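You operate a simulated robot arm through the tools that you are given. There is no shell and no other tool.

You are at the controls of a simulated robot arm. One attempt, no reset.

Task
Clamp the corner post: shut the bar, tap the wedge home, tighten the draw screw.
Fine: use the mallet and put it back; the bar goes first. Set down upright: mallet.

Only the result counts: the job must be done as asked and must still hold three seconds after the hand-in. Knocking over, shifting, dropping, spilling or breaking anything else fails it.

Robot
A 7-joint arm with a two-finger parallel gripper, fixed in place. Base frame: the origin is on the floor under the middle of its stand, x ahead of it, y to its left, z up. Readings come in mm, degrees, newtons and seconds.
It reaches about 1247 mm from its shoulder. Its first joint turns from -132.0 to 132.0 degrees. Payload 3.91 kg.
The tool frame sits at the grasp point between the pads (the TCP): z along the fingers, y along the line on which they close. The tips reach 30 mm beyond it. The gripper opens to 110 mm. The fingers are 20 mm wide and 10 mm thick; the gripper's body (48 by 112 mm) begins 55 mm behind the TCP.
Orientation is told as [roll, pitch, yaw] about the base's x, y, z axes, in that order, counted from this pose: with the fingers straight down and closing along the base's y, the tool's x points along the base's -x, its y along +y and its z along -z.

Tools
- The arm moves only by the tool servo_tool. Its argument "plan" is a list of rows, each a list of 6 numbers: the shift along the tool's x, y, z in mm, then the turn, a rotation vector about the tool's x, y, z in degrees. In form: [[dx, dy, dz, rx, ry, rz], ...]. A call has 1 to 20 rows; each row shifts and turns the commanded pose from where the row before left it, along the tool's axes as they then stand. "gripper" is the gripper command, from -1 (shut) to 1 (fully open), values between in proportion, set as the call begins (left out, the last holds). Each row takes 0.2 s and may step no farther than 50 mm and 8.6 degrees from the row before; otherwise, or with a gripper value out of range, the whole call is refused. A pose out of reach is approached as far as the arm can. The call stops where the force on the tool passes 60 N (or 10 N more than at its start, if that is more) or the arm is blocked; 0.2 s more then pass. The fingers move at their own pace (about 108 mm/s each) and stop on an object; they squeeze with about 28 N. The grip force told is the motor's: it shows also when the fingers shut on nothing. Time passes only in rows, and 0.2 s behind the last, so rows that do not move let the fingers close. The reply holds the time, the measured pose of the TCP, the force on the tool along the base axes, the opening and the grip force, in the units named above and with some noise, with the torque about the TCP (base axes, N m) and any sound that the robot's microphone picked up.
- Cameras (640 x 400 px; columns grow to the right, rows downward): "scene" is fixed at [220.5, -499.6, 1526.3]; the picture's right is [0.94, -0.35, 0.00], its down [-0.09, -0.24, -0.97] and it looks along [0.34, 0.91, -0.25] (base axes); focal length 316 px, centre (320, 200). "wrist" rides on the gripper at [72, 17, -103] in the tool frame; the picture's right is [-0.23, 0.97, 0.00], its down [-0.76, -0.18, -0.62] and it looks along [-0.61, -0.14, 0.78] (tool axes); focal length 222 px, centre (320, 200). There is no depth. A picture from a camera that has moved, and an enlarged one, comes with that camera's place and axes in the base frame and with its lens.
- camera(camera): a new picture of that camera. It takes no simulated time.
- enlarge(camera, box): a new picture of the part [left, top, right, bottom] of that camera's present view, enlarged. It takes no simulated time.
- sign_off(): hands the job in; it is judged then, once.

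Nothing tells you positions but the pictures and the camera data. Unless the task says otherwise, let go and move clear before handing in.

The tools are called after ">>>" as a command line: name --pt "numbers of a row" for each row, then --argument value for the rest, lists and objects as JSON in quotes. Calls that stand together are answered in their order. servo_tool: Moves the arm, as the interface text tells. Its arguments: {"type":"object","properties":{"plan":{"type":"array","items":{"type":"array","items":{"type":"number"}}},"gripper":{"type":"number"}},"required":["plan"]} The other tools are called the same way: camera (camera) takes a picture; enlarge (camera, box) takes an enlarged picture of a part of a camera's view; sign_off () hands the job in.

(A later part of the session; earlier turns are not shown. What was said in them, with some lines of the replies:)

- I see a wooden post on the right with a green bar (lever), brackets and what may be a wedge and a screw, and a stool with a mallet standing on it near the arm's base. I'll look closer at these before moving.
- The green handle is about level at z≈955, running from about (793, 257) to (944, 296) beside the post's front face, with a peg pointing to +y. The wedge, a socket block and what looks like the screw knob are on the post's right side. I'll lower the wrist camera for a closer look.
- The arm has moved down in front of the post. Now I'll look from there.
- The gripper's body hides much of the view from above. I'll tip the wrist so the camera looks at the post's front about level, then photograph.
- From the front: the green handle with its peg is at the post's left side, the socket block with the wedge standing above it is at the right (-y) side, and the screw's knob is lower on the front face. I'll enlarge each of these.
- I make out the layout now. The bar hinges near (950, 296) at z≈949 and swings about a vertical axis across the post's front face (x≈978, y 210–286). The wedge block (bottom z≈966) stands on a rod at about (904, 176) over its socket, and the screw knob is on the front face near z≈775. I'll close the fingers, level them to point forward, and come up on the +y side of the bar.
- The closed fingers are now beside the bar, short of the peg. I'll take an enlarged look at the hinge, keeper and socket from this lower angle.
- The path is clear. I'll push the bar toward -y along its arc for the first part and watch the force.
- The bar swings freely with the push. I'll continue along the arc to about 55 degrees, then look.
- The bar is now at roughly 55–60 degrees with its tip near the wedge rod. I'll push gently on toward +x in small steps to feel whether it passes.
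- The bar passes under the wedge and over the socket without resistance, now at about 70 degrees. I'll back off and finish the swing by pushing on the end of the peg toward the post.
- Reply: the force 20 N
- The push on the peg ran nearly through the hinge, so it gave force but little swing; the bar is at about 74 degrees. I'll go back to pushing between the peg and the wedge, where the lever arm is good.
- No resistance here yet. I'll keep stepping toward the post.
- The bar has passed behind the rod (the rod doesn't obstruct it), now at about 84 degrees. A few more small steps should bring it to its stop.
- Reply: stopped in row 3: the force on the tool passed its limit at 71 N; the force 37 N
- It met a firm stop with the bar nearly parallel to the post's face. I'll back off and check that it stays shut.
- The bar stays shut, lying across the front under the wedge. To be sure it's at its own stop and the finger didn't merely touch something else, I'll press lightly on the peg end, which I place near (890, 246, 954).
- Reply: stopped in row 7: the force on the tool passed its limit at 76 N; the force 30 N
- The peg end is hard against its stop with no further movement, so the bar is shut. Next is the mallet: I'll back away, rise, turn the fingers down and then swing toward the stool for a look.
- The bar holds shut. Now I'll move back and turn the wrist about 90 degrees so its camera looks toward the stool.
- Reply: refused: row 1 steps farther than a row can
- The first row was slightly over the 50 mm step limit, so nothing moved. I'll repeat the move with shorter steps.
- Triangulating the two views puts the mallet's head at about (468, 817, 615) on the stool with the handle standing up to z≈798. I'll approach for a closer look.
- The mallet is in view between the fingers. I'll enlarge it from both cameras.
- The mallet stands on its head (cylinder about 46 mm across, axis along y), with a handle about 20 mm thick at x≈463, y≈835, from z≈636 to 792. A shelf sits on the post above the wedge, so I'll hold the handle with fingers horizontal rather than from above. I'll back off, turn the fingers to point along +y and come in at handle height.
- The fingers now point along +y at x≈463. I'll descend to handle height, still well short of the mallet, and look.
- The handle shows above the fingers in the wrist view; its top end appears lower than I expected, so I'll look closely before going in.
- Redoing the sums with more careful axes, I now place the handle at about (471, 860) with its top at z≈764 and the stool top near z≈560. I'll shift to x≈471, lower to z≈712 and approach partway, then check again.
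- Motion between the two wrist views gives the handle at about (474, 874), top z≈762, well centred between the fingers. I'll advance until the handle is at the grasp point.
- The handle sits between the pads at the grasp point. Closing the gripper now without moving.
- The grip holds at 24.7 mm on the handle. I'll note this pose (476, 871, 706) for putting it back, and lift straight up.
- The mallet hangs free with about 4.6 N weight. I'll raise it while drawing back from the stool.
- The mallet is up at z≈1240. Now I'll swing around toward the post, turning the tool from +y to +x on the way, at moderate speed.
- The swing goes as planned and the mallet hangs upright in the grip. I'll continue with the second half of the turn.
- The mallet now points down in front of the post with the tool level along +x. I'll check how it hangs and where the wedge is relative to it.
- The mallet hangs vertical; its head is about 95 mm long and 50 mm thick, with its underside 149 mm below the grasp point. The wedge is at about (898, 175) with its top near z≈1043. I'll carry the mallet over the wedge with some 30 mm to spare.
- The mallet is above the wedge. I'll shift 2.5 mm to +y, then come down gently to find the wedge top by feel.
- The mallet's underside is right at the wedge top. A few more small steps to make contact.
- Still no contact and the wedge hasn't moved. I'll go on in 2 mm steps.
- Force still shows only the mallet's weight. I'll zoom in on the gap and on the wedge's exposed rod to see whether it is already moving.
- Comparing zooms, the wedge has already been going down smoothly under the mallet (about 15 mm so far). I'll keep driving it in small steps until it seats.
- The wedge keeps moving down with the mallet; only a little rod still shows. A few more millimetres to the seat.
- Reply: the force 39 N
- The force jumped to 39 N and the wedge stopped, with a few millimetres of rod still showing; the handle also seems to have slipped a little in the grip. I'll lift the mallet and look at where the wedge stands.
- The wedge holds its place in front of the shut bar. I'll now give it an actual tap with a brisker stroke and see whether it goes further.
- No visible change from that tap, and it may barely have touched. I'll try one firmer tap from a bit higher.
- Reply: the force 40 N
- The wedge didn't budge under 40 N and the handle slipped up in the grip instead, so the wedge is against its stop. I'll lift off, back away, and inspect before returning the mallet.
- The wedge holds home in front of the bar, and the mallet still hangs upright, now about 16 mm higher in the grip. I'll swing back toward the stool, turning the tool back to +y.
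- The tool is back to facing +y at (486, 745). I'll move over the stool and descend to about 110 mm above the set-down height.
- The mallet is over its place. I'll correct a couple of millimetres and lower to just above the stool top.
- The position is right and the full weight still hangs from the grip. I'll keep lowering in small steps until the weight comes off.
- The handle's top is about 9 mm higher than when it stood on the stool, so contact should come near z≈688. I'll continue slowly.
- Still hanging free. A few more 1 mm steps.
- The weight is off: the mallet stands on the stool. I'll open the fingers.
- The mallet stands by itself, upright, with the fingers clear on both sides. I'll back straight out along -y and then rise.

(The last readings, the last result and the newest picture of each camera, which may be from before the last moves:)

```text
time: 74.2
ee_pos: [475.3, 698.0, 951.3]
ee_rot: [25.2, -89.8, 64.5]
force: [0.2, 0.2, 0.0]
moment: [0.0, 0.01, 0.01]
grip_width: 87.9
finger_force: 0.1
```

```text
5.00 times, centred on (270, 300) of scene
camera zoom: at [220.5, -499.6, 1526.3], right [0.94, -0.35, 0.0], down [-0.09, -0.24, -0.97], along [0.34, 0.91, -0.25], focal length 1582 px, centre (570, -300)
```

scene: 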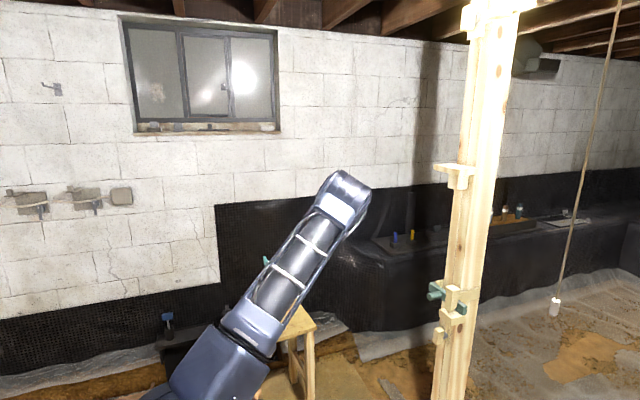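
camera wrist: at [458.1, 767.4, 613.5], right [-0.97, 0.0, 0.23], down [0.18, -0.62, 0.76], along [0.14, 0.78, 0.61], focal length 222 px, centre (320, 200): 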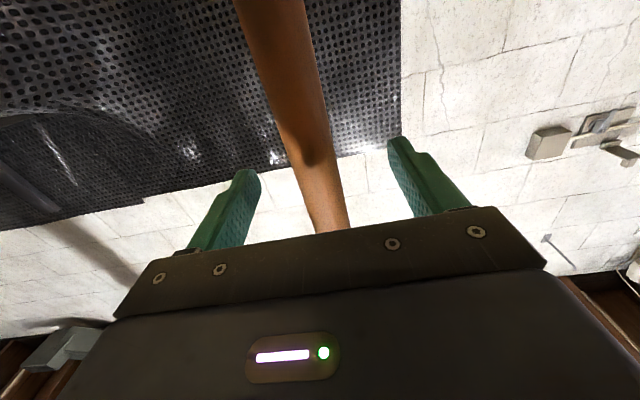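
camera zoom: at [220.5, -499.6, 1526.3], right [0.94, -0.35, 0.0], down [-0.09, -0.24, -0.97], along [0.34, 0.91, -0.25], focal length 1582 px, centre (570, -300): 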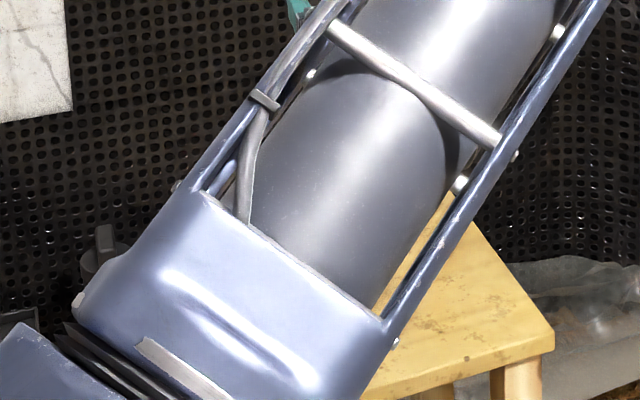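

Clear of the mallet. Now I'll rise a bit more and swing back to the front of the post with the tool turned to +x.

>>> servo_tool --pt "-45 0 0 0 0 0" --pt "-45 0 0 0 0 0" --pt "-45 0 0 0 0 0" --pt "-45 0 0 0 0 0" --pt "0 -20 -45 8.18 0 0" --pt "0 -26.2 -41.7 8.18 0 0" --pt "0 -31.9 -37.5 8.18 0 0" --pt "0 -36.9 -32.6 8.18 0 0" --pt "0 -41.1 -27 8.18 0 0" --pt "0 -44.6 -20.9 8.18 0 0" --pt "0 -47.1 -14.4 8.18 0 0" --pt "0 -48.7 -7.5 8.18 0 0" --pt "0 -49.2 -0.5 8.18 0 0" --pt "0 -48.8 6.5 8.18 0 0" --pt "0 -47.4 13.4 8.18 0 0" --pt "0 0 0 0 0 0"

>>> camera --camera "scene"

>>> enlarge --camera "scene" --box '[225, 260, 315, 340]'

>>> enlarge --camera "scene" --box '[405, 265, 485, 365]'

```text
time: 77.6
ee_pos: [694.7, 200.9, 1130.3]
ee_rot: [-80.4, -89.8, 80.2]
force: [0.0, -0.9, -0.9]
moment: [-0.03, -0.01, -0.02]
grip_width: 88.0
finger_force: 0.1
```

```text
taken
```

scene: 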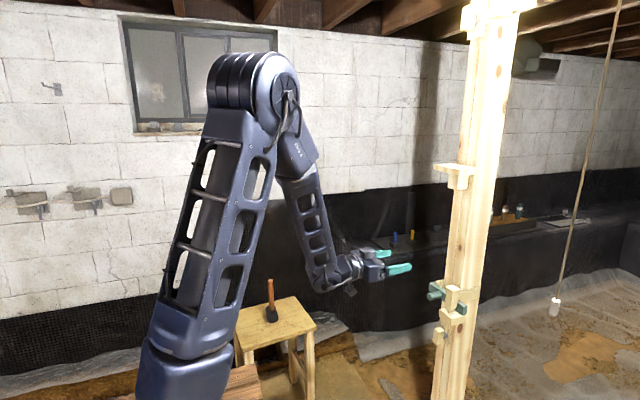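

```text
5.00 times, centred on (270, 300) of scene
camera zoom: at [220.5, -499.6, 1526.3], right [0.94, -0.35, 0.0], down [-0.09, -0.24, -0.97], along [0.34, 0.91, -0.25], focal length 1582 px, centre (570, -300)
```

zoom: 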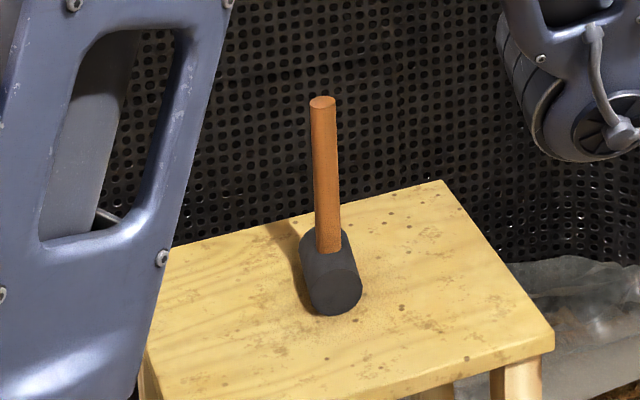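

```text
4.00 times, centred on (445, 315) of scene
camera zoom: at [220.5, -499.6, 1526.3], right [0.94, -0.35, 0.0], down [-0.09, -0.24, -0.97], along [0.34, 0.91, -0.25], focal length 1265 px, centre (-180, -260)
```

zoom: 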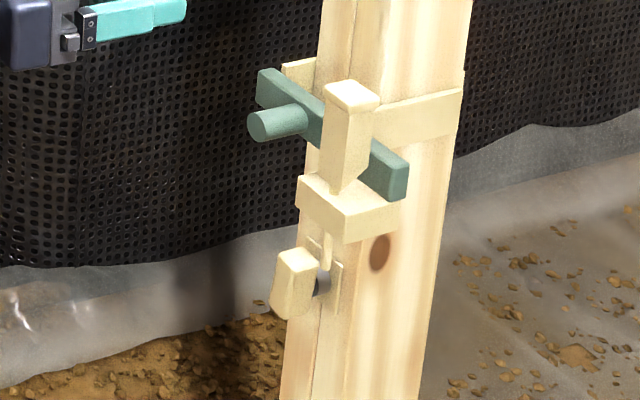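

The mallet stands upright in its old place, the bar is shut, and the wedge is driven with its rod now showing below the socket. The screw's knob is a bar about 23 mm wide and 55 mm tall, centred near y≈249, z≈776, front at x≈934. I'll go down in front of it.

>>> servo_tool --pt "44 6 0 0 0 0" --pt "44 6 0 0 0 0" --pt "44 6 0 0 0 0" --pt "44 6 0 0 0 0" --pt "44 6 0 0 0 0" --pt "44 6 0 0 0 0" --pt "44 6 0 0 0 0" --pt "46 6 0 0 0 0" --pt "0 0 40 0 0 0" --pt "0 0 40 0 0 0" --pt "0 0 20 0 0 0" --pt "0 0 0 0 0 0"

>>> camera --camera "wrist"

>>> camera --camera "scene"

```text
time: 80.2
ee_pos: [795.8, 247.9, 776.0]
ee_rot: [-76.1, -90.0, 75.9]
force: [-0.1, 0.2, -0.4]
moment: [-0.01, -0.02, 0.03]
grip_width: 88.1
finger_force: 0.0
```

```text
taken
camera wrist: at [690.9, 264.7, 705.0], right [0.0, 0.97, 0.23], down [-0.62, -0.17, 0.76], along [0.78, -0.14, 0.61], focal length 222 px, centre (320, 200)
```

wrist: 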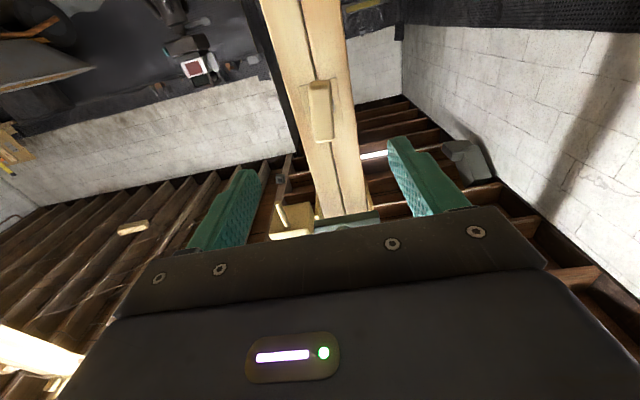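

```text
taken
```

scene: 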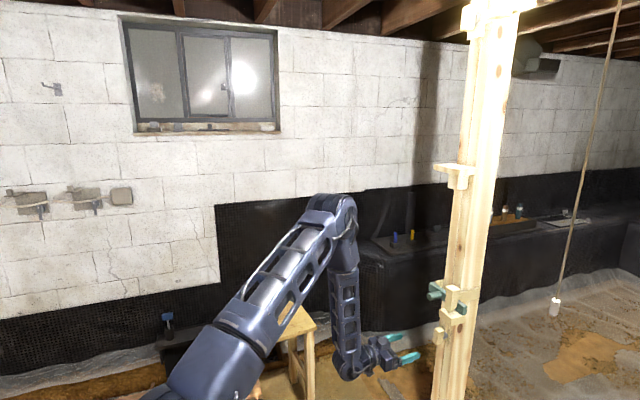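

The knob is visible dead ahead. I'll enlarge it to get its tilt and place.

>>> enlarge --camera "wrist" --box '[260, 50, 380, 150]'

>>> enlarge --camera "wrist" --box '[230, 150, 410, 240]'

>>> enlarge --camera "scene" --box '[400, 290, 480, 380]'

```text
4.00 times, centred on (320, 100) of wrist
camera zoom: at [690.9, 264.7, 705.0], right [0.0, 0.97, 0.23], down [-0.62, -0.17, 0.76], along [0.78, -0.14, 0.61], focal length 888 px, centre (320, 600)
```

zoom: 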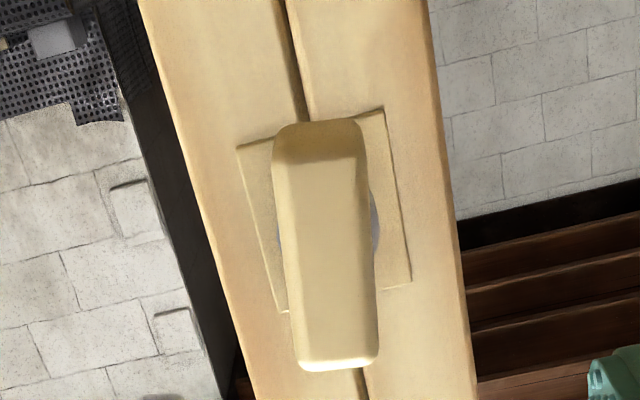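

```text
3.56 times, centred on (320, 195) of wrist
camera zoom: at [690.9, 264.7, 705.0], right [0.0, 0.97, 0.23], down [-0.62, -0.17, 0.76], along [0.78, -0.14, 0.61], focal length 790 px, centre (320, 218)
```

zoom: 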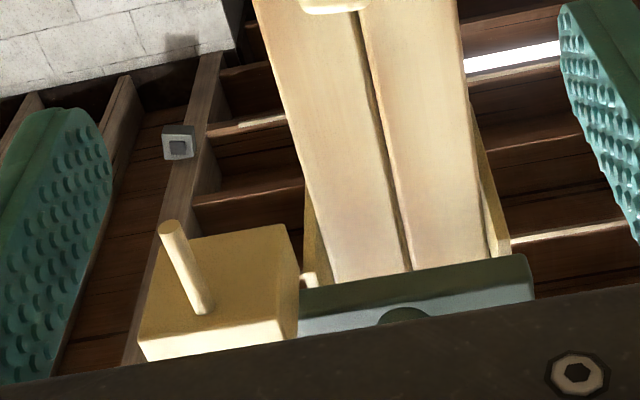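

```text
4.44 times, centred on (440, 335) of scene
camera zoom: at [220.5, -499.6, 1526.3], right [0.94, -0.35, 0.0], down [-0.09, -0.24, -0.97], along [0.34, 0.91, -0.25], focal length 1406 px, centre (-213, -400)
```

zoom: 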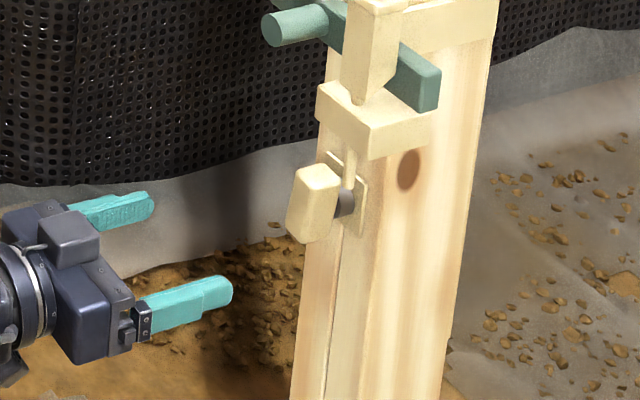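

The knob's centre is at about (y 250.5, z 780), its front face at x≈929, and it leans about 10 degrees clockwise as seen from the front. Clockwise is tightening (positive about the tool's axis), so I'll first turn the wrist back by 170 degrees to have the most turning range, gripping at the same line.

>>> servo_tool --pt "0 0 0 0 0 -8.51" --pt "0 0 0 0 0 -8.51" --pt "0 0 0 0 0 -8.51" --pt "0 0 0 0 0 -8.51" --pt "0 0 0 0 0 -8.51" --pt "0 0 0 0 0 -8.51" --pt "0 0 0 0 0 -8.51" --pt "0 0 0 0 0 -8.51" --pt "0 0 0 0 0 -8.51" --pt "0 0 0 0 0 -8.51" --pt "0 0 0 0 0 -8.51" --pt "0 0 0 0 0 -8.51" --pt "0 0 0 0 0 -8.51" --pt "0 0 0 0 0 -8.51" --pt "0 0 0 0 0 -8.51" --pt "0 0 0 0 0 -8.51" --pt "0 0 0 0 0 -8.51" --pt "0 0 0 0 0 -8.51" --pt "0 0 0 0 0 -8.51" --pt "0 0 0 0 0 -8.51"

>>> camera --camera "wrist"

>>> camera --camera "scene"

```text
time: 84.4
ee_pos: [795.0, 249.7, 777.7]
ee_rot: [-89.9, 80.4, 89.9]
force: [-0.2, 0.2, -0.2]
moment: [0.01, 0.01, -0.01]
grip_width: 88.1
finger_force: 0.1
```

```text
taken
camera wrist: at [689.9, 220.6, 847.5], right [0.0, -0.92, -0.39], down [-0.62, 0.3, -0.72], along [0.78, 0.24, -0.57], focal length 222 px, centre (320, 200)
```

wrist: 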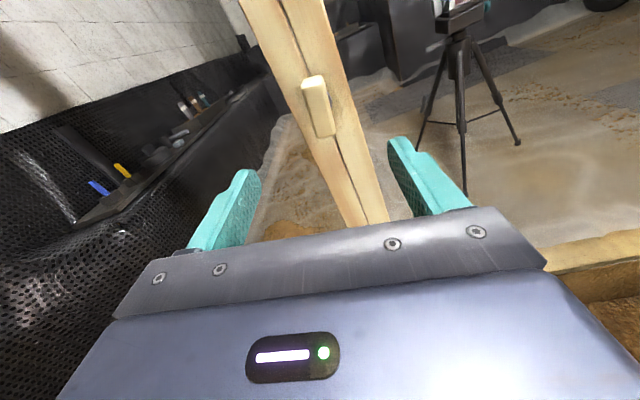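

```text
taken
```

scene: 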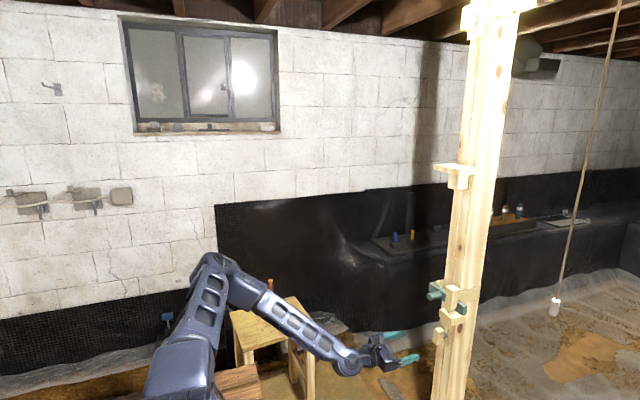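

The wrist turned fully, but the elbow swung down to another posture on the way. I'll check that the mallet and stool are untouched.

>>> enlarge --camera "scene" --box '[200, 250, 340, 400]'

>>> enlarge --camera "wrist" --box '[260, 50, 380, 150]'

```text
2.67 times, centred on (270, 325) of scene
camera zoom: at [220.5, -499.6, 1526.3], right [0.94, -0.35, 0.0], down [-0.09, -0.24, -0.97], along [0.34, 0.91, -0.25], focal length 844 px, centre (453, -133)
```

zoom: 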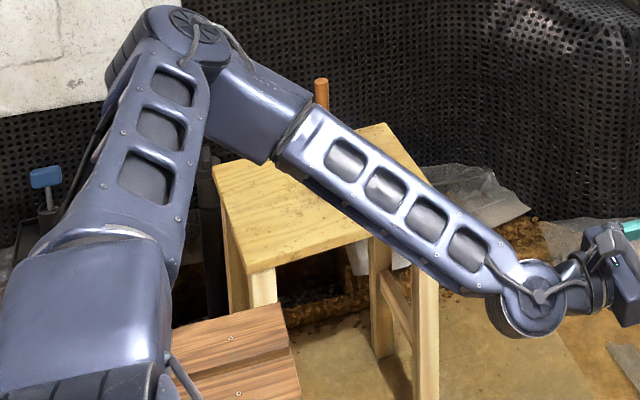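

```text
4.00 times, centred on (320, 100) of wrist
camera zoom: at [689.9, 220.6, 847.5], right [0.0, -0.92, -0.39], down [-0.62, 0.3, -0.72], along [0.78, 0.24, -0.57], focal length 888 px, centre (320, 600)
```

zoom: 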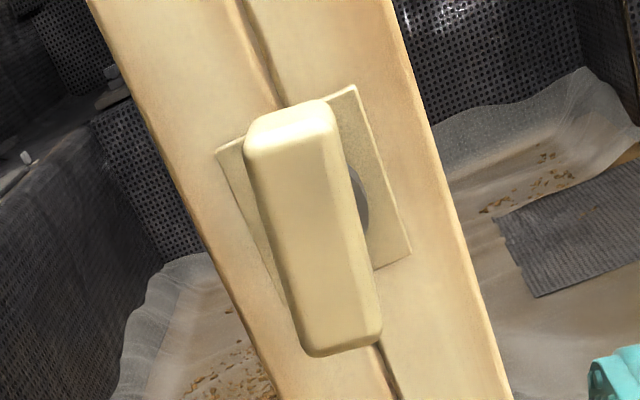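

The mallet is unmoved, and the gripper is now aligned with the knob's lean to within about 2 degrees. I'll centre on the knob, move in until the pads straddle it, and close.

>>> servo_tool --pt "2.7 -1.7 30 0 0 0" --pt "0 0 35 0 0 0" --pt "0 0 35 0 0 0" --pt "0 0 33 0 0 0" --pt "0 0 0 0 0 0"

>>> camera --camera "wrist"

>>> enlarge --camera "scene" --box '[380, 290, 480, 390]'

```text
time: 85.6
ee_pos: [926.0, 252.6, 778.1]
ee_rot: [-89.8, 80.3, 90.0]
force: [0.1, -0.1, -0.2]
moment: [0.02, -0.03, 0.03]
grip_width: 88.1
finger_force: 0.0
```

```text
taken
camera wrist: at [821.5, 222.1, 847.2], right [0.0, -0.92, -0.39], down [-0.62, 0.3, -0.72], along [0.78, 0.24, -0.57], focal length 222 px, centre (320, 200)
```

wrist: 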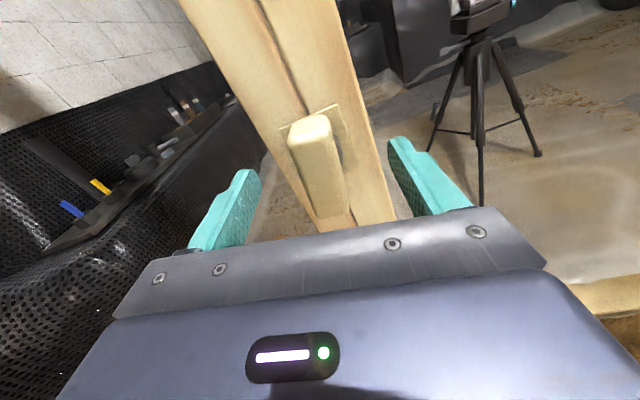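

```text
4.00 times, centred on (430, 340) of scene
camera zoom: at [220.5, -499.6, 1526.3], right [0.94, -0.35, 0.0], down [-0.09, -0.24, -0.97], along [0.34, 0.91, -0.25], focal length 1265 px, centre (-120, -360)
```

zoom: 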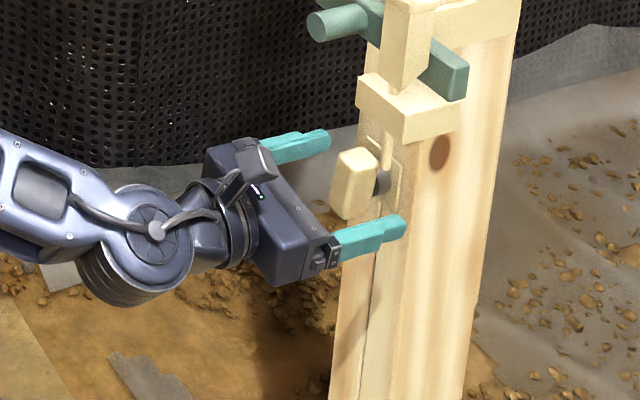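

The knob sits between the pads. Closing on it now.

>>> servo_tool --pt "0 0 0 0 0 0" --pt "0 0 0 0 0 0" --pt "0 0 0 0 0 0" --pt "0 0 0 0 0 0" --gripper -1

>>> enlarge --camera "wrist" --box '[240, 80, 400, 220]'

>>> enlarge --camera "scene" --box '[380, 290, 480, 390]'

```text
time: 86.6
ee_pos: [924.5, 249.8, 778.0]
ee_rot: [-89.5, 80.3, 90.1]
force: [0.3, -14.2, -6.1]
moment: [0.04, 0.01, 0.93]
grip_width: 24.2
finger_force: 45.2
```

```text
2.86 times, centred on (320, 150) of wrist
camera zoom: at [821.4, 221.0, 846.8], right [0.0, -0.92, -0.39], down [-0.62, 0.31, -0.72], along [0.78, 0.24, -0.58], focal length 635 px, centre (320, 343)
```

zoom: 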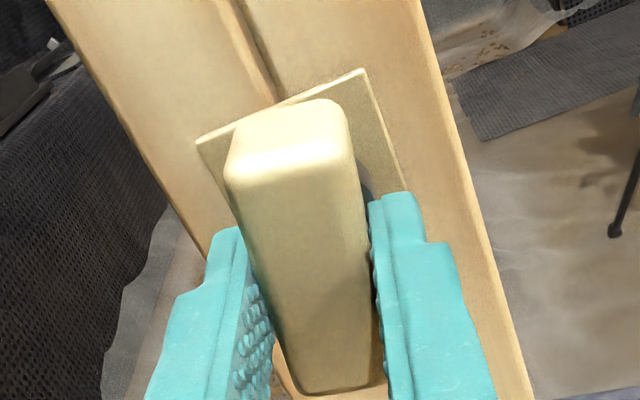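

```text
4.00 times, centred on (430, 340) of scene
camera zoom: at [220.5, -499.6, 1526.3], right [0.94, -0.35, 0.0], down [-0.09, -0.24, -0.97], along [0.34, 0.91, -0.25], focal length 1265 px, centre (-120, -360)
```

zoom: 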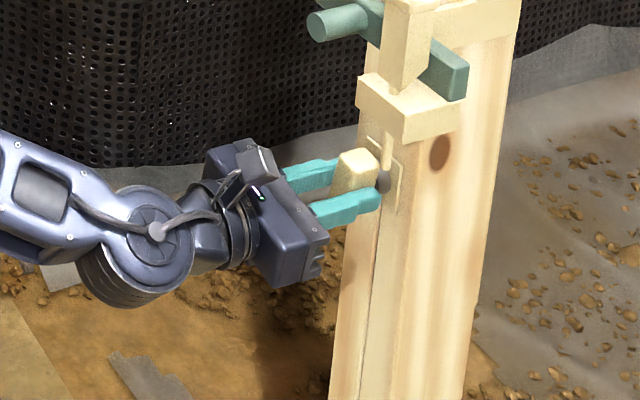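

Gripped at 24.2 mm, with about 15 N of side load because the tool is a little off the knob's axis. I'll shift 2 mm along the closing line to relieve it.

>>> servo_tool --pt "0 1 0 0 0 0" --pt "0 1 0 0 0 0" --pt "0 0 0 0 0 0"

```text
time: 87.4
ee_pos: [925.5, 250.3, 777.2]
ee_rot: [-89.2, 80.3, 90.6]
force: [-23.2, 4.1, -19.8]
moment: [0.01, 0.27, 0.57]
grip_width: 24.2
finger_force: 44.5
```

The side load along y is gone, though some force shows in x and z. I'll now start turning clockwise gently and watch the readings.

>>> servo_tool --pt "0 0 0 0 0 3" --pt "0 0 0 0 0 3" --pt "0 0 0 0 0 3" --pt "0 0 0 0 0 0"

>>> enlarge --camera "wrist" --box '[240, 80, 400, 220]'

```text
time: 88.4
ee_pos: [927.3, 249.8, 778.9]
ee_rot: [-89.9, 71.2, 90.0]
force: [-23.5, 14.9, -17.9]
moment: [-0.02, -0.03, 0.71]
grip_width: 24.0
finger_force: 44.7
```

```text
2.86 times, centred on (320, 150) of wrist
camera zoom: at [822.9, 209.9, 843.4], right [0.0, -0.85, -0.53], down [-0.62, 0.41, -0.66], along [0.78, 0.33, -0.53], focal length 635 px, centre (320, 343)
```

zoom: 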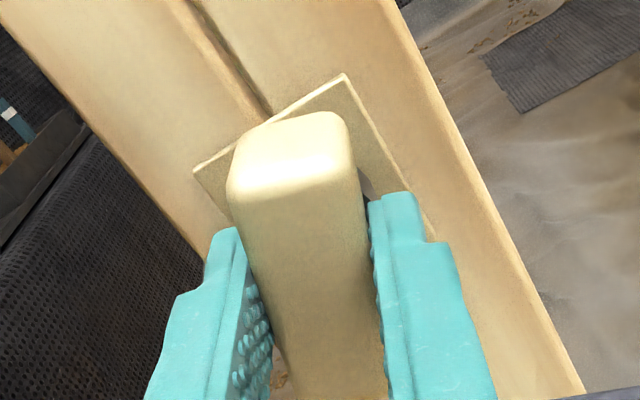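

The knob turns with the gripper, clockwise as intended, with almost no torque. I'll ease the built-up side force slightly and continue turning.

>>> servo_tool --pt "-1 -0.5 -1 0 0 0" --pt "0 0 0 0 0 4" --pt "0 0 0 0 0 4" --pt "0 0 0 0 0 4" --pt "0 0 0 0 0 4" --pt "0 0 0 0 0 4" --pt "0 0 0 0 0 0"

>>> enlarge --camera "scene" --box '[380, 290, 480, 390]'

```text
time: 90.0
ee_pos: [926.0, 249.1, 780.1]
ee_rot: [-90.1, 51.2, 90.0]
force: [28.0, 19.9, -0.6]
moment: [0.02, -0.21, 0.58]
grip_width: 23.7
finger_force: 45.3
```

```text
4.00 times, centred on (430, 340) of scene
camera zoom: at [220.5, -499.6, 1526.3], right [0.94, -0.35, 0.0], down [-0.09, -0.24, -0.97], along [0.34, 0.91, -0.25], focal length 1265 px, centre (-120, -360)
```

zoom: 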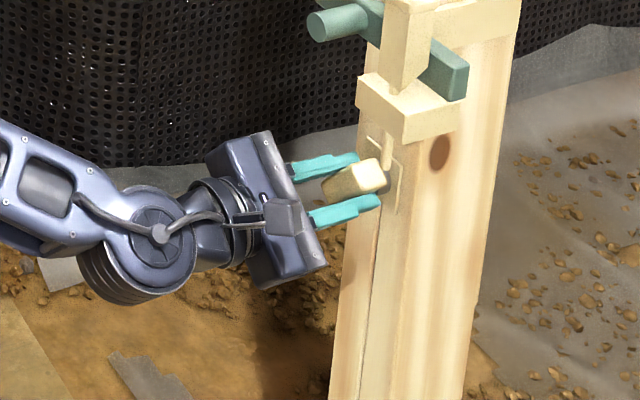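

About 29 degrees turned, torque still nearly nil. I'll trim the position again and continue.

>>> servo_tool --pt "-0.4 -0.5 0.5 0 0 0" --pt "0 0 0 0 0 5" --pt "0 0 0 0 0 5" --pt "0 0 0 0 0 5" --pt "0 0 0 0 0 5" --pt "0 0 0 0 0 5" --pt "0 0 0 0 0 5" --pt "0 0 0 0 0 0"

>>> enlarge --camera "wrist" --box '[240, 80, 400, 220]'

```text
time: 91.8
ee_pos: [926.8, 248.5, 780.1]
ee_rot: [-90.0, 21.3, 89.8]
force: [12.0, 11.1, 11.2]
moment: [0.03, -0.2, 0.2]
grip_width: 23.9
finger_force: 44.7
```

```text
2.86 times, centred on (320, 150) of wrist
camera zoom: at [822.3, 175.5, 790.9], right [0.0, -0.14, -0.99], down [-0.62, 0.78, -0.11], along [0.78, 0.61, -0.09], focal length 635 px, centre (320, 343)
```

zoom: 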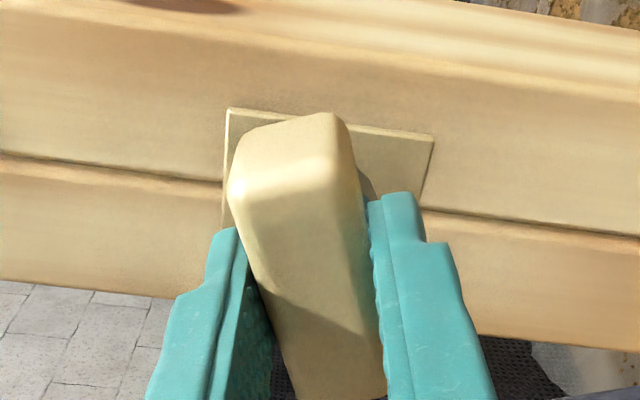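

59 degrees turned and the knob follows easily. Continuing.

>>> servo_tool --pt "-0.2 -0.4 0.2 0 0 0" --pt "0 0 0 0 0 5" --pt "0 0 0 0 0 5" --pt "0 0 0 0 0 5" --pt "0 0 0 0 0 5" --pt "0 0 0 0 0 5" --pt "0 0 0 0 0 5" --pt "0 0 0 0 0 5" --pt "0 0 0 0 0 5" --pt "0 0 0 0 0 0"

>>> enlarge --camera "wrist" --box '[240, 80, 400, 220]'

>>> enlarge --camera "scene" --box '[380, 290, 480, 390]'

```text
time: 94.0
ee_pos: [926.9, 250.9, 780.8]
ee_rot: [-90.0, -18.7, 89.7]
force: [-13.9, 6.3, 13.7]
moment: [-1.82, -0.18, -0.07]
grip_width: 31.1
finger_force: 45.2
```

```text
2.86 times, centred on (320, 150) of wrist
camera zoom: at [822.7, 185.9, 741.1], right [0.0, 0.53, -0.85], down [-0.62, 0.67, 0.41], along [0.78, 0.53, 0.33], focal length 635 px, centre (320, 343)
```

zoom: 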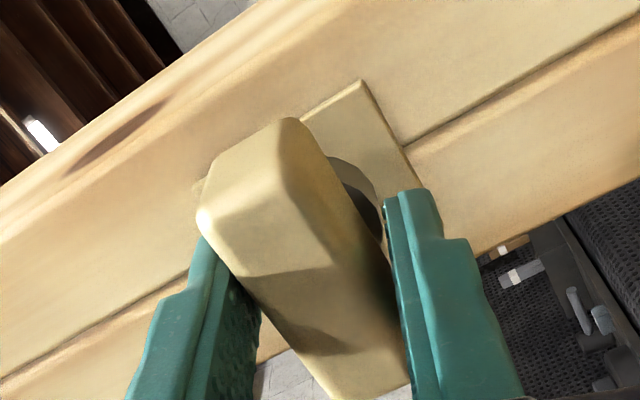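

```text
4.00 times, centred on (430, 340) of scene
camera zoom: at [220.5, -499.6, 1526.3], right [0.94, -0.35, 0.0], down [-0.09, -0.24, -0.97], along [0.34, 0.91, -0.25], focal length 1265 px, centre (-120, -360)
```

zoom: 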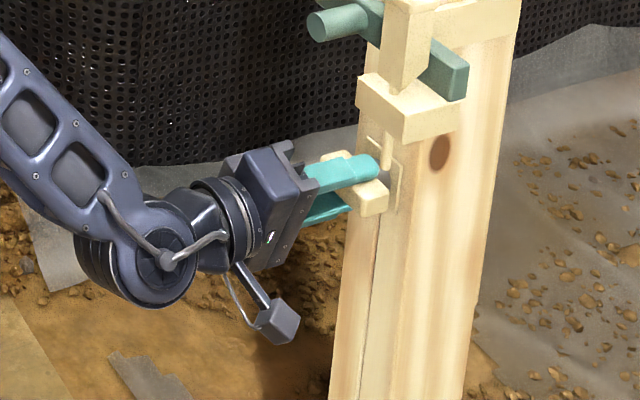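

The knob has stopped turning: the fingers were forced open to 31 mm with 1.8 N·m on the tool, and the knob is now about level. I'll turn back until the grip is square again to measure where it stands.

>>> servo_tool --pt "0 0 0 0 0 -4" --pt "0 0 0 0 0 -4" --pt "0 0 0 0 0 -4" --pt "0 0 0 0 0 0"

>>> enlarge --camera "wrist" --box '[240, 80, 400, 220]'

```text
time: 95.0
ee_pos: [928.4, 248.4, 780.4]
ee_rot: [-90.0, -6.6, 89.8]
force: [-1.0, -1.7, 2.6]
moment: [-0.7, -0.12, -0.18]
grip_width: 25.9
finger_force: 45.2
```

```text
2.86 times, centred on (320, 150) of wrist
camera zoom: at [823.1, 178.6, 755.2], right [0.0, 0.34, -0.94], down [-0.62, 0.74, 0.27], along [0.78, 0.58, 0.21], focal length 635 px, centre (320, 343)
```

zoom: 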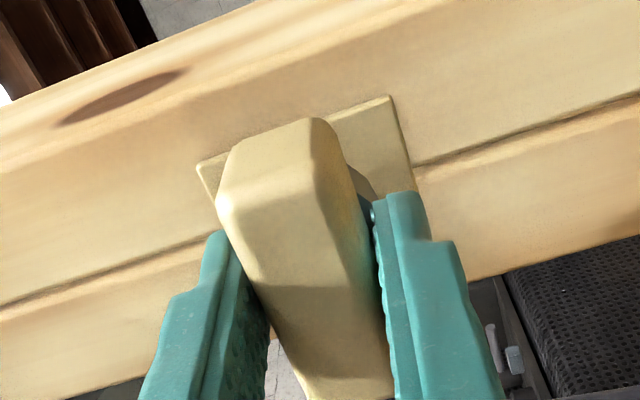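

The stop is firm: the knob stayed put while the gripper turned about it, near level, some 80 degrees on from where it began. I'll press once more in the tightening direction with a square grip to be sure it's at its end, watching the torque.

>>> servo_tool --pt "0 0 0 0 0 -3" --pt "0 0 0 0 0 0" --pt "0 0 0 0 0 3" --pt "0 0 0 0 0 3" --pt "0 0 0 0 0 3" --pt "0 0 0 0 0 0"

>>> enlarge --camera "scene" --box '[400, 290, 480, 370]'

>>> enlarge --camera "wrist" --box '[240, 80, 400, 220]'

```text
time: 96.4
ee_pos: [928.1, 248.9, 780.5]
ee_rot: [-90.1, -12.7, 89.9]
force: [3.8, 4.9, 4.3]
moment: [-1.58, -0.04, 0.65]
grip_width: 28.5
finger_force: 44.6
```

```text
5.00 times, centred on (440, 330) of scene
camera zoom: at [220.5, -499.6, 1526.3], right [0.94, -0.35, 0.0], down [-0.09, -0.24, -0.97], along [0.34, 0.91, -0.25], focal length 1582 px, centre (-280, -450)
```

zoom: 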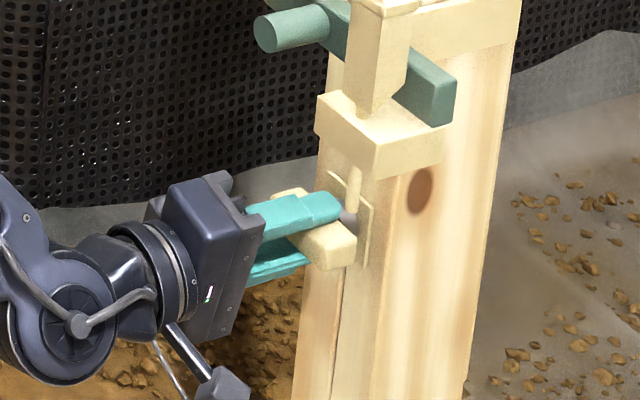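

```text
2.86 times, centred on (320, 150) of wrist
camera zoom: at [823.2, 182.5, 747.9], right [0.0, 0.44, -0.9], down [-0.62, 0.71, 0.34], along [0.78, 0.56, 0.27], focal length 635 px, centre (320, 343)
```

zoom: 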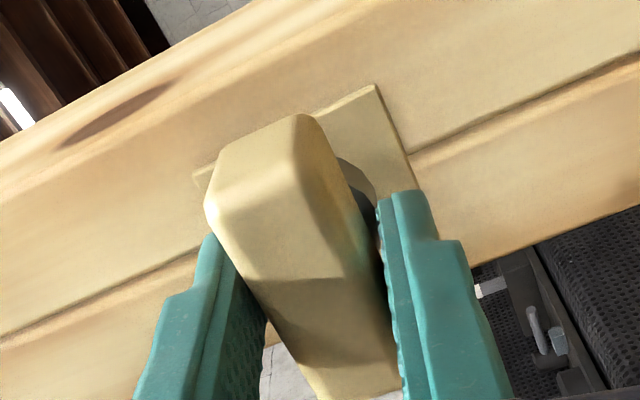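

The torque rises again without the knob moving, so the screw is tight. I'll ease back to a nearly square grip (still pressing slightly clockwise), then open.

>>> servo_tool --pt "0 0 0 0 0 -4" --pt "0 0 0 0 0 -4" --pt "0 0 0 0 0 0"

>>> servo_tool --pt "0 0 0 0 0 0" --pt "0 0 0 0 0 0" --pt "0 0 0 0 0 0" --pt "0 0 0 0 0 0" --gripper 0.6

>>> servo_tool --pt "0 0 -20 0 0 0" --pt "0 0 -35 0 0 0" --pt "0 0 -40 0 0 0" --pt "0 0 -40 0 0 0" --pt "0 0 0 0 0 0"

>>> enlarge --camera "scene" --box '[400, 270, 480, 360]'

>>> camera --camera "wrist"

```text
time: 97.2
ee_pos: [926.6, 248.1, 780.2]
ee_rot: [-90.0, -4.7, 89.9]
force: [-5.0, -4.6, 5.7]
moment: [-0.65, -0.06, -0.73]
grip_width: 25.2
finger_force: 45.1
```

```text
time: 98.2
ee_pos: [927.2, 249.1, 780.3]
ee_rot: [-90.0, -4.7, 89.8]
force: [0.0, -0.3, 0.5]
moment: [-0.01, 0.03, 0.01]
grip_width: 87.8
finger_force: 0.0
```

```text
time: 99.4
ee_pos: [792.7, 250.6, 781.1]
ee_rot: [-90.0, -4.6, 89.8]
force: [1.5, -0.3, 0.7]
moment: [-0.02, 0.04, -0.01]
grip_width: 88.2
finger_force: 0.1
```

```text
4.44 times, centred on (440, 315) of scene
camera zoom: at [220.5, -499.6, 1526.3], right [0.94, -0.35, 0.0], down [-0.09, -0.24, -0.97], along [0.34, 0.91, -0.25], focal length 1406 px, centre (-213, -311)
```

zoom: 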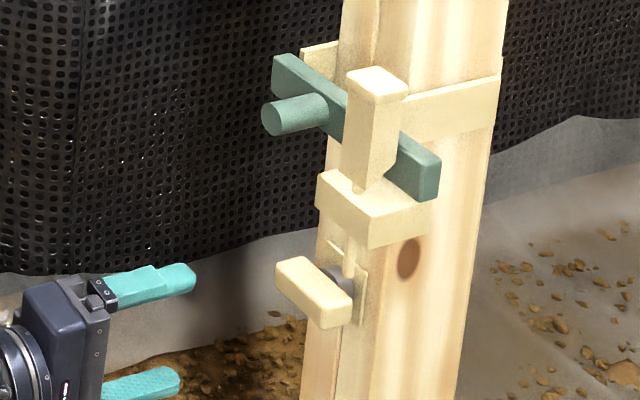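

```text
taken
camera wrist: at [688.2, 179.7, 758.1], right [0.0, 0.31, -0.95], down [-0.62, 0.75, 0.24], along [0.78, 0.59, 0.19], focal length 222 px, centre (320, 200)
```

wrist: 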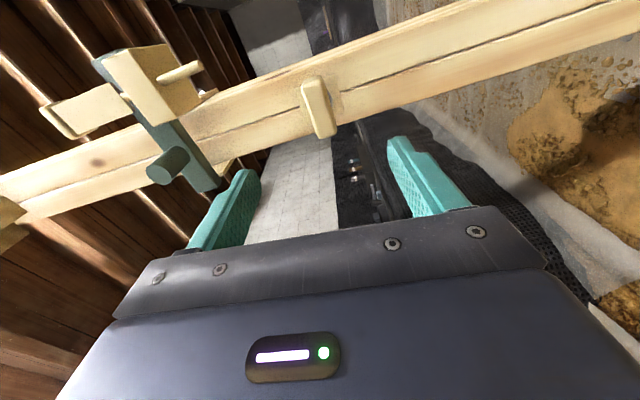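

The knob stays level after release, the bar is shut and the wedge is down. I'll look closely at the wedge and its socket from this side view to judge whether it's fully home.

>>> enlarge --camera "wrist" --box '[20, 30, 240, 200]'

>>> enlarge --camera "scene" --box '[420, 275, 470, 325]'

```text
2.35 times, centred on (130, 115) of wrist
camera zoom: at [688.2, 179.7, 758.1], right [0.0, 0.31, -0.95], down [-0.62, 0.75, 0.24], along [0.78, 0.59, 0.19], focal length 523 px, centre (767, 400)
```

zoom: 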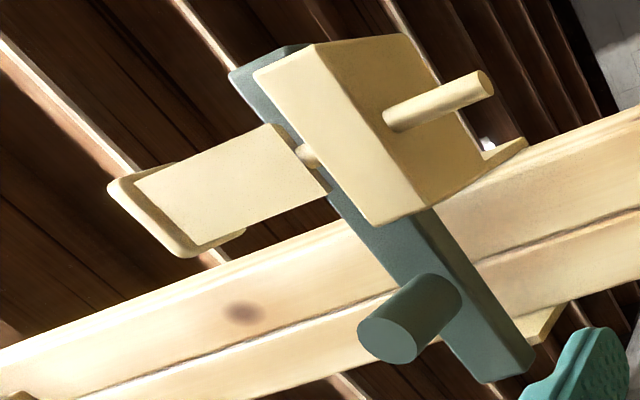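

```text
8.00 times, centred on (445, 300) of scene
camera zoom: at [220.5, -499.6, 1526.3], right [0.94, -0.35, 0.0], down [-0.09, -0.24, -0.97], along [0.34, 0.91, -0.25], focal length 2530 px, centre (-680, -600)
```

zoom: 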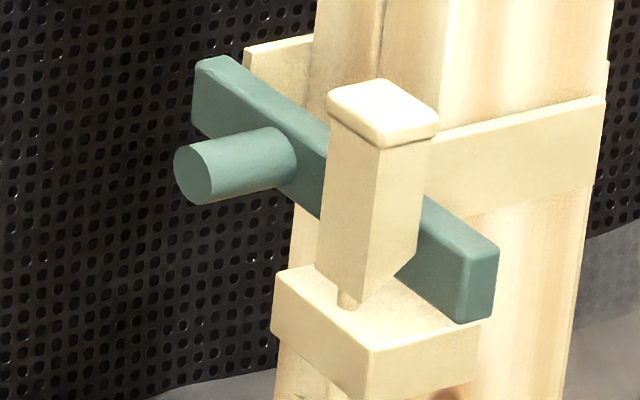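

The wedge sits low over its socket with the rod driven through; it took over 40 N without moving, so it is at the end of its stroke. I'll back the arm off further and take a last look at everything.

>>> servo_tool --pt "0 0 -30 0 0 0" --pt "0 0 -30 0 0 0" --pt "0 0 -30 0 0 0" --pt "0 0 0 0 0 0" --pt "0 0 0 0 0 0"

>>> camera --camera "scene"

>>> enlarge --camera "scene" --box '[225, 250, 335, 350]'

>>> enlarge --camera "scene" --box '[400, 270, 480, 360]'

```text
time: 100.6
ee_pos: [701.4, 251.8, 782.9]
ee_rot: [-90.0, -4.6, 89.8]
force: [0.1, -0.7, -0.2]
moment: [0.02, 0.02, -0.02]
grip_width: 87.9
finger_force: 0.0
```

```text
taken
```

scene: 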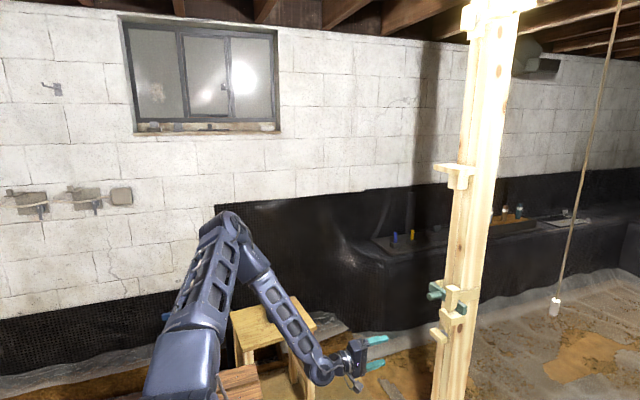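

```text
4.00 times, centred on (280, 300) of scene
camera zoom: at [220.5, -499.6, 1526.3], right [0.94, -0.35, 0.0], down [-0.09, -0.24, -0.97], along [0.34, 0.91, -0.25], focal length 1265 px, centre (480, -200)
```

zoom: 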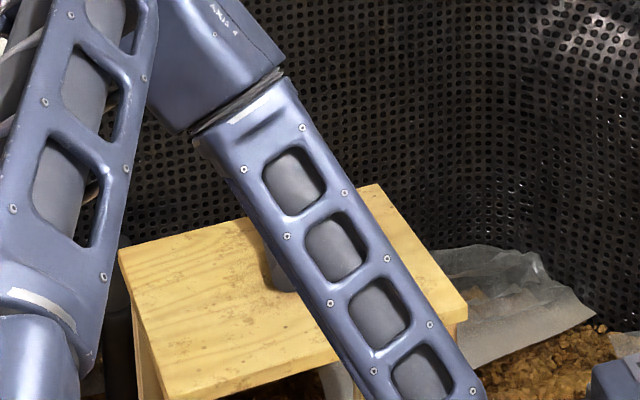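

```text
4.44 times, centred on (440, 315) of scene
camera zoom: at [220.5, -499.6, 1526.3], right [0.94, -0.35, 0.0], down [-0.09, -0.24, -0.97], along [0.34, 0.91, -0.25], focal length 1406 px, centre (-213, -311)
```

zoom: 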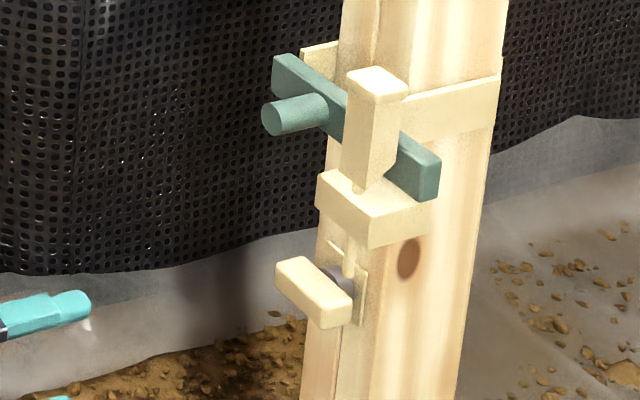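

The clamp looks right. The forearm hides the mallet from this view, so I'll raise the arm to check it once more.

>>> servo_tool --pt "0 -40 0 0 0 0" --pt "0 -40 0 0 0 0" --pt "0 -40 0 0 0 0" --pt "0 -40 0 0 0 0" --pt "0 -40 0 0 0 0" --pt "0 -40 0 0 0 0" --pt "0 -40 0 0 0 0" --pt "0 0 0 0 0 0"

>>> camera --camera "scene"

>>> enlarge --camera "scene" --box '[225, 260, 315, 340]'

>>> enlarge --camera "scene" --box '[400, 270, 480, 360]'

```text
time: 102.4
ee_pos: [702.4, 227.6, 1061.5]
ee_rot: [-90.0, -4.7, 89.9]
force: [0.6, -0.2, -0.3]
moment: [-0.01, 0.01, 0.0]
grip_width: 88.0
finger_force: 0.0
```

```text
taken
```

scene: 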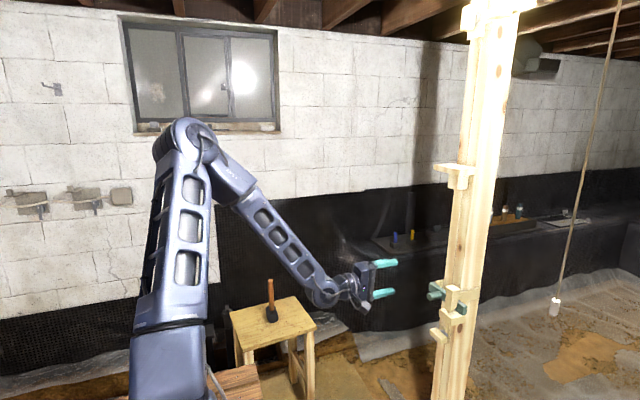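

```text
5.00 times, centred on (270, 300) of scene
camera zoom: at [220.5, -499.6, 1526.3], right [0.94, -0.35, 0.0], down [-0.09, -0.24, -0.97], along [0.34, 0.91, -0.25], focal length 1582 px, centre (570, -300)
```

zoom: 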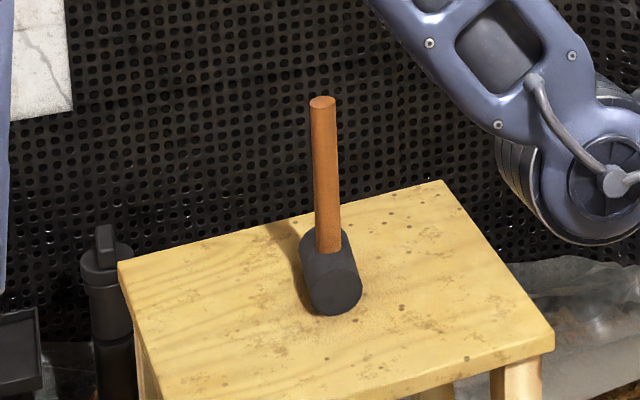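

```text
4.44 times, centred on (440, 315) of scene
camera zoom: at [220.5, -499.6, 1526.3], right [0.94, -0.35, 0.0], down [-0.09, -0.24, -0.97], along [0.34, 0.91, -0.25], focal length 1406 px, centre (-213, -311)
```

zoom: 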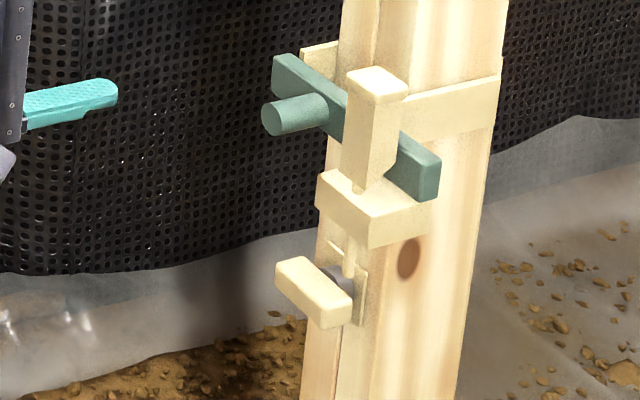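

The mallet stands upright where it was, the bar is shut, the wedge is down in front of it, the screw knob is at its tight stop, and the arm is clear with the gripper open. I'm handing in.

>>> sign_off

```text
The job is handed in.
```

The corner post is clamped and the job is handed in. I don't have the judge's result.

- **Bar:** I shut it first. It swung across the front of the post to a firm stop and stayed there after I let go.
- **Wedge:** I drove it down with the mallet, mostly by steady pressing, about 25–30 mm. It then held against roughly 40 N, and a firmer tap didn't move it either. A gap of about 8–10 mm remains between the wedge and its socket, so I took this as the end of its stroke.
- **Draw screw:** I turned it clockwise about 80° until it stopped hard at up to 1.8 N·m. The knob stayed put after release.
- **Mallet:** It is back on the stool, upright, within a few millimetres of where it stood. The handle slipped up about 16 mm in the grip while I was pressing the wedge.

The gripper is open and the arm is clear of the post. In the last picture nothing else looked moved.
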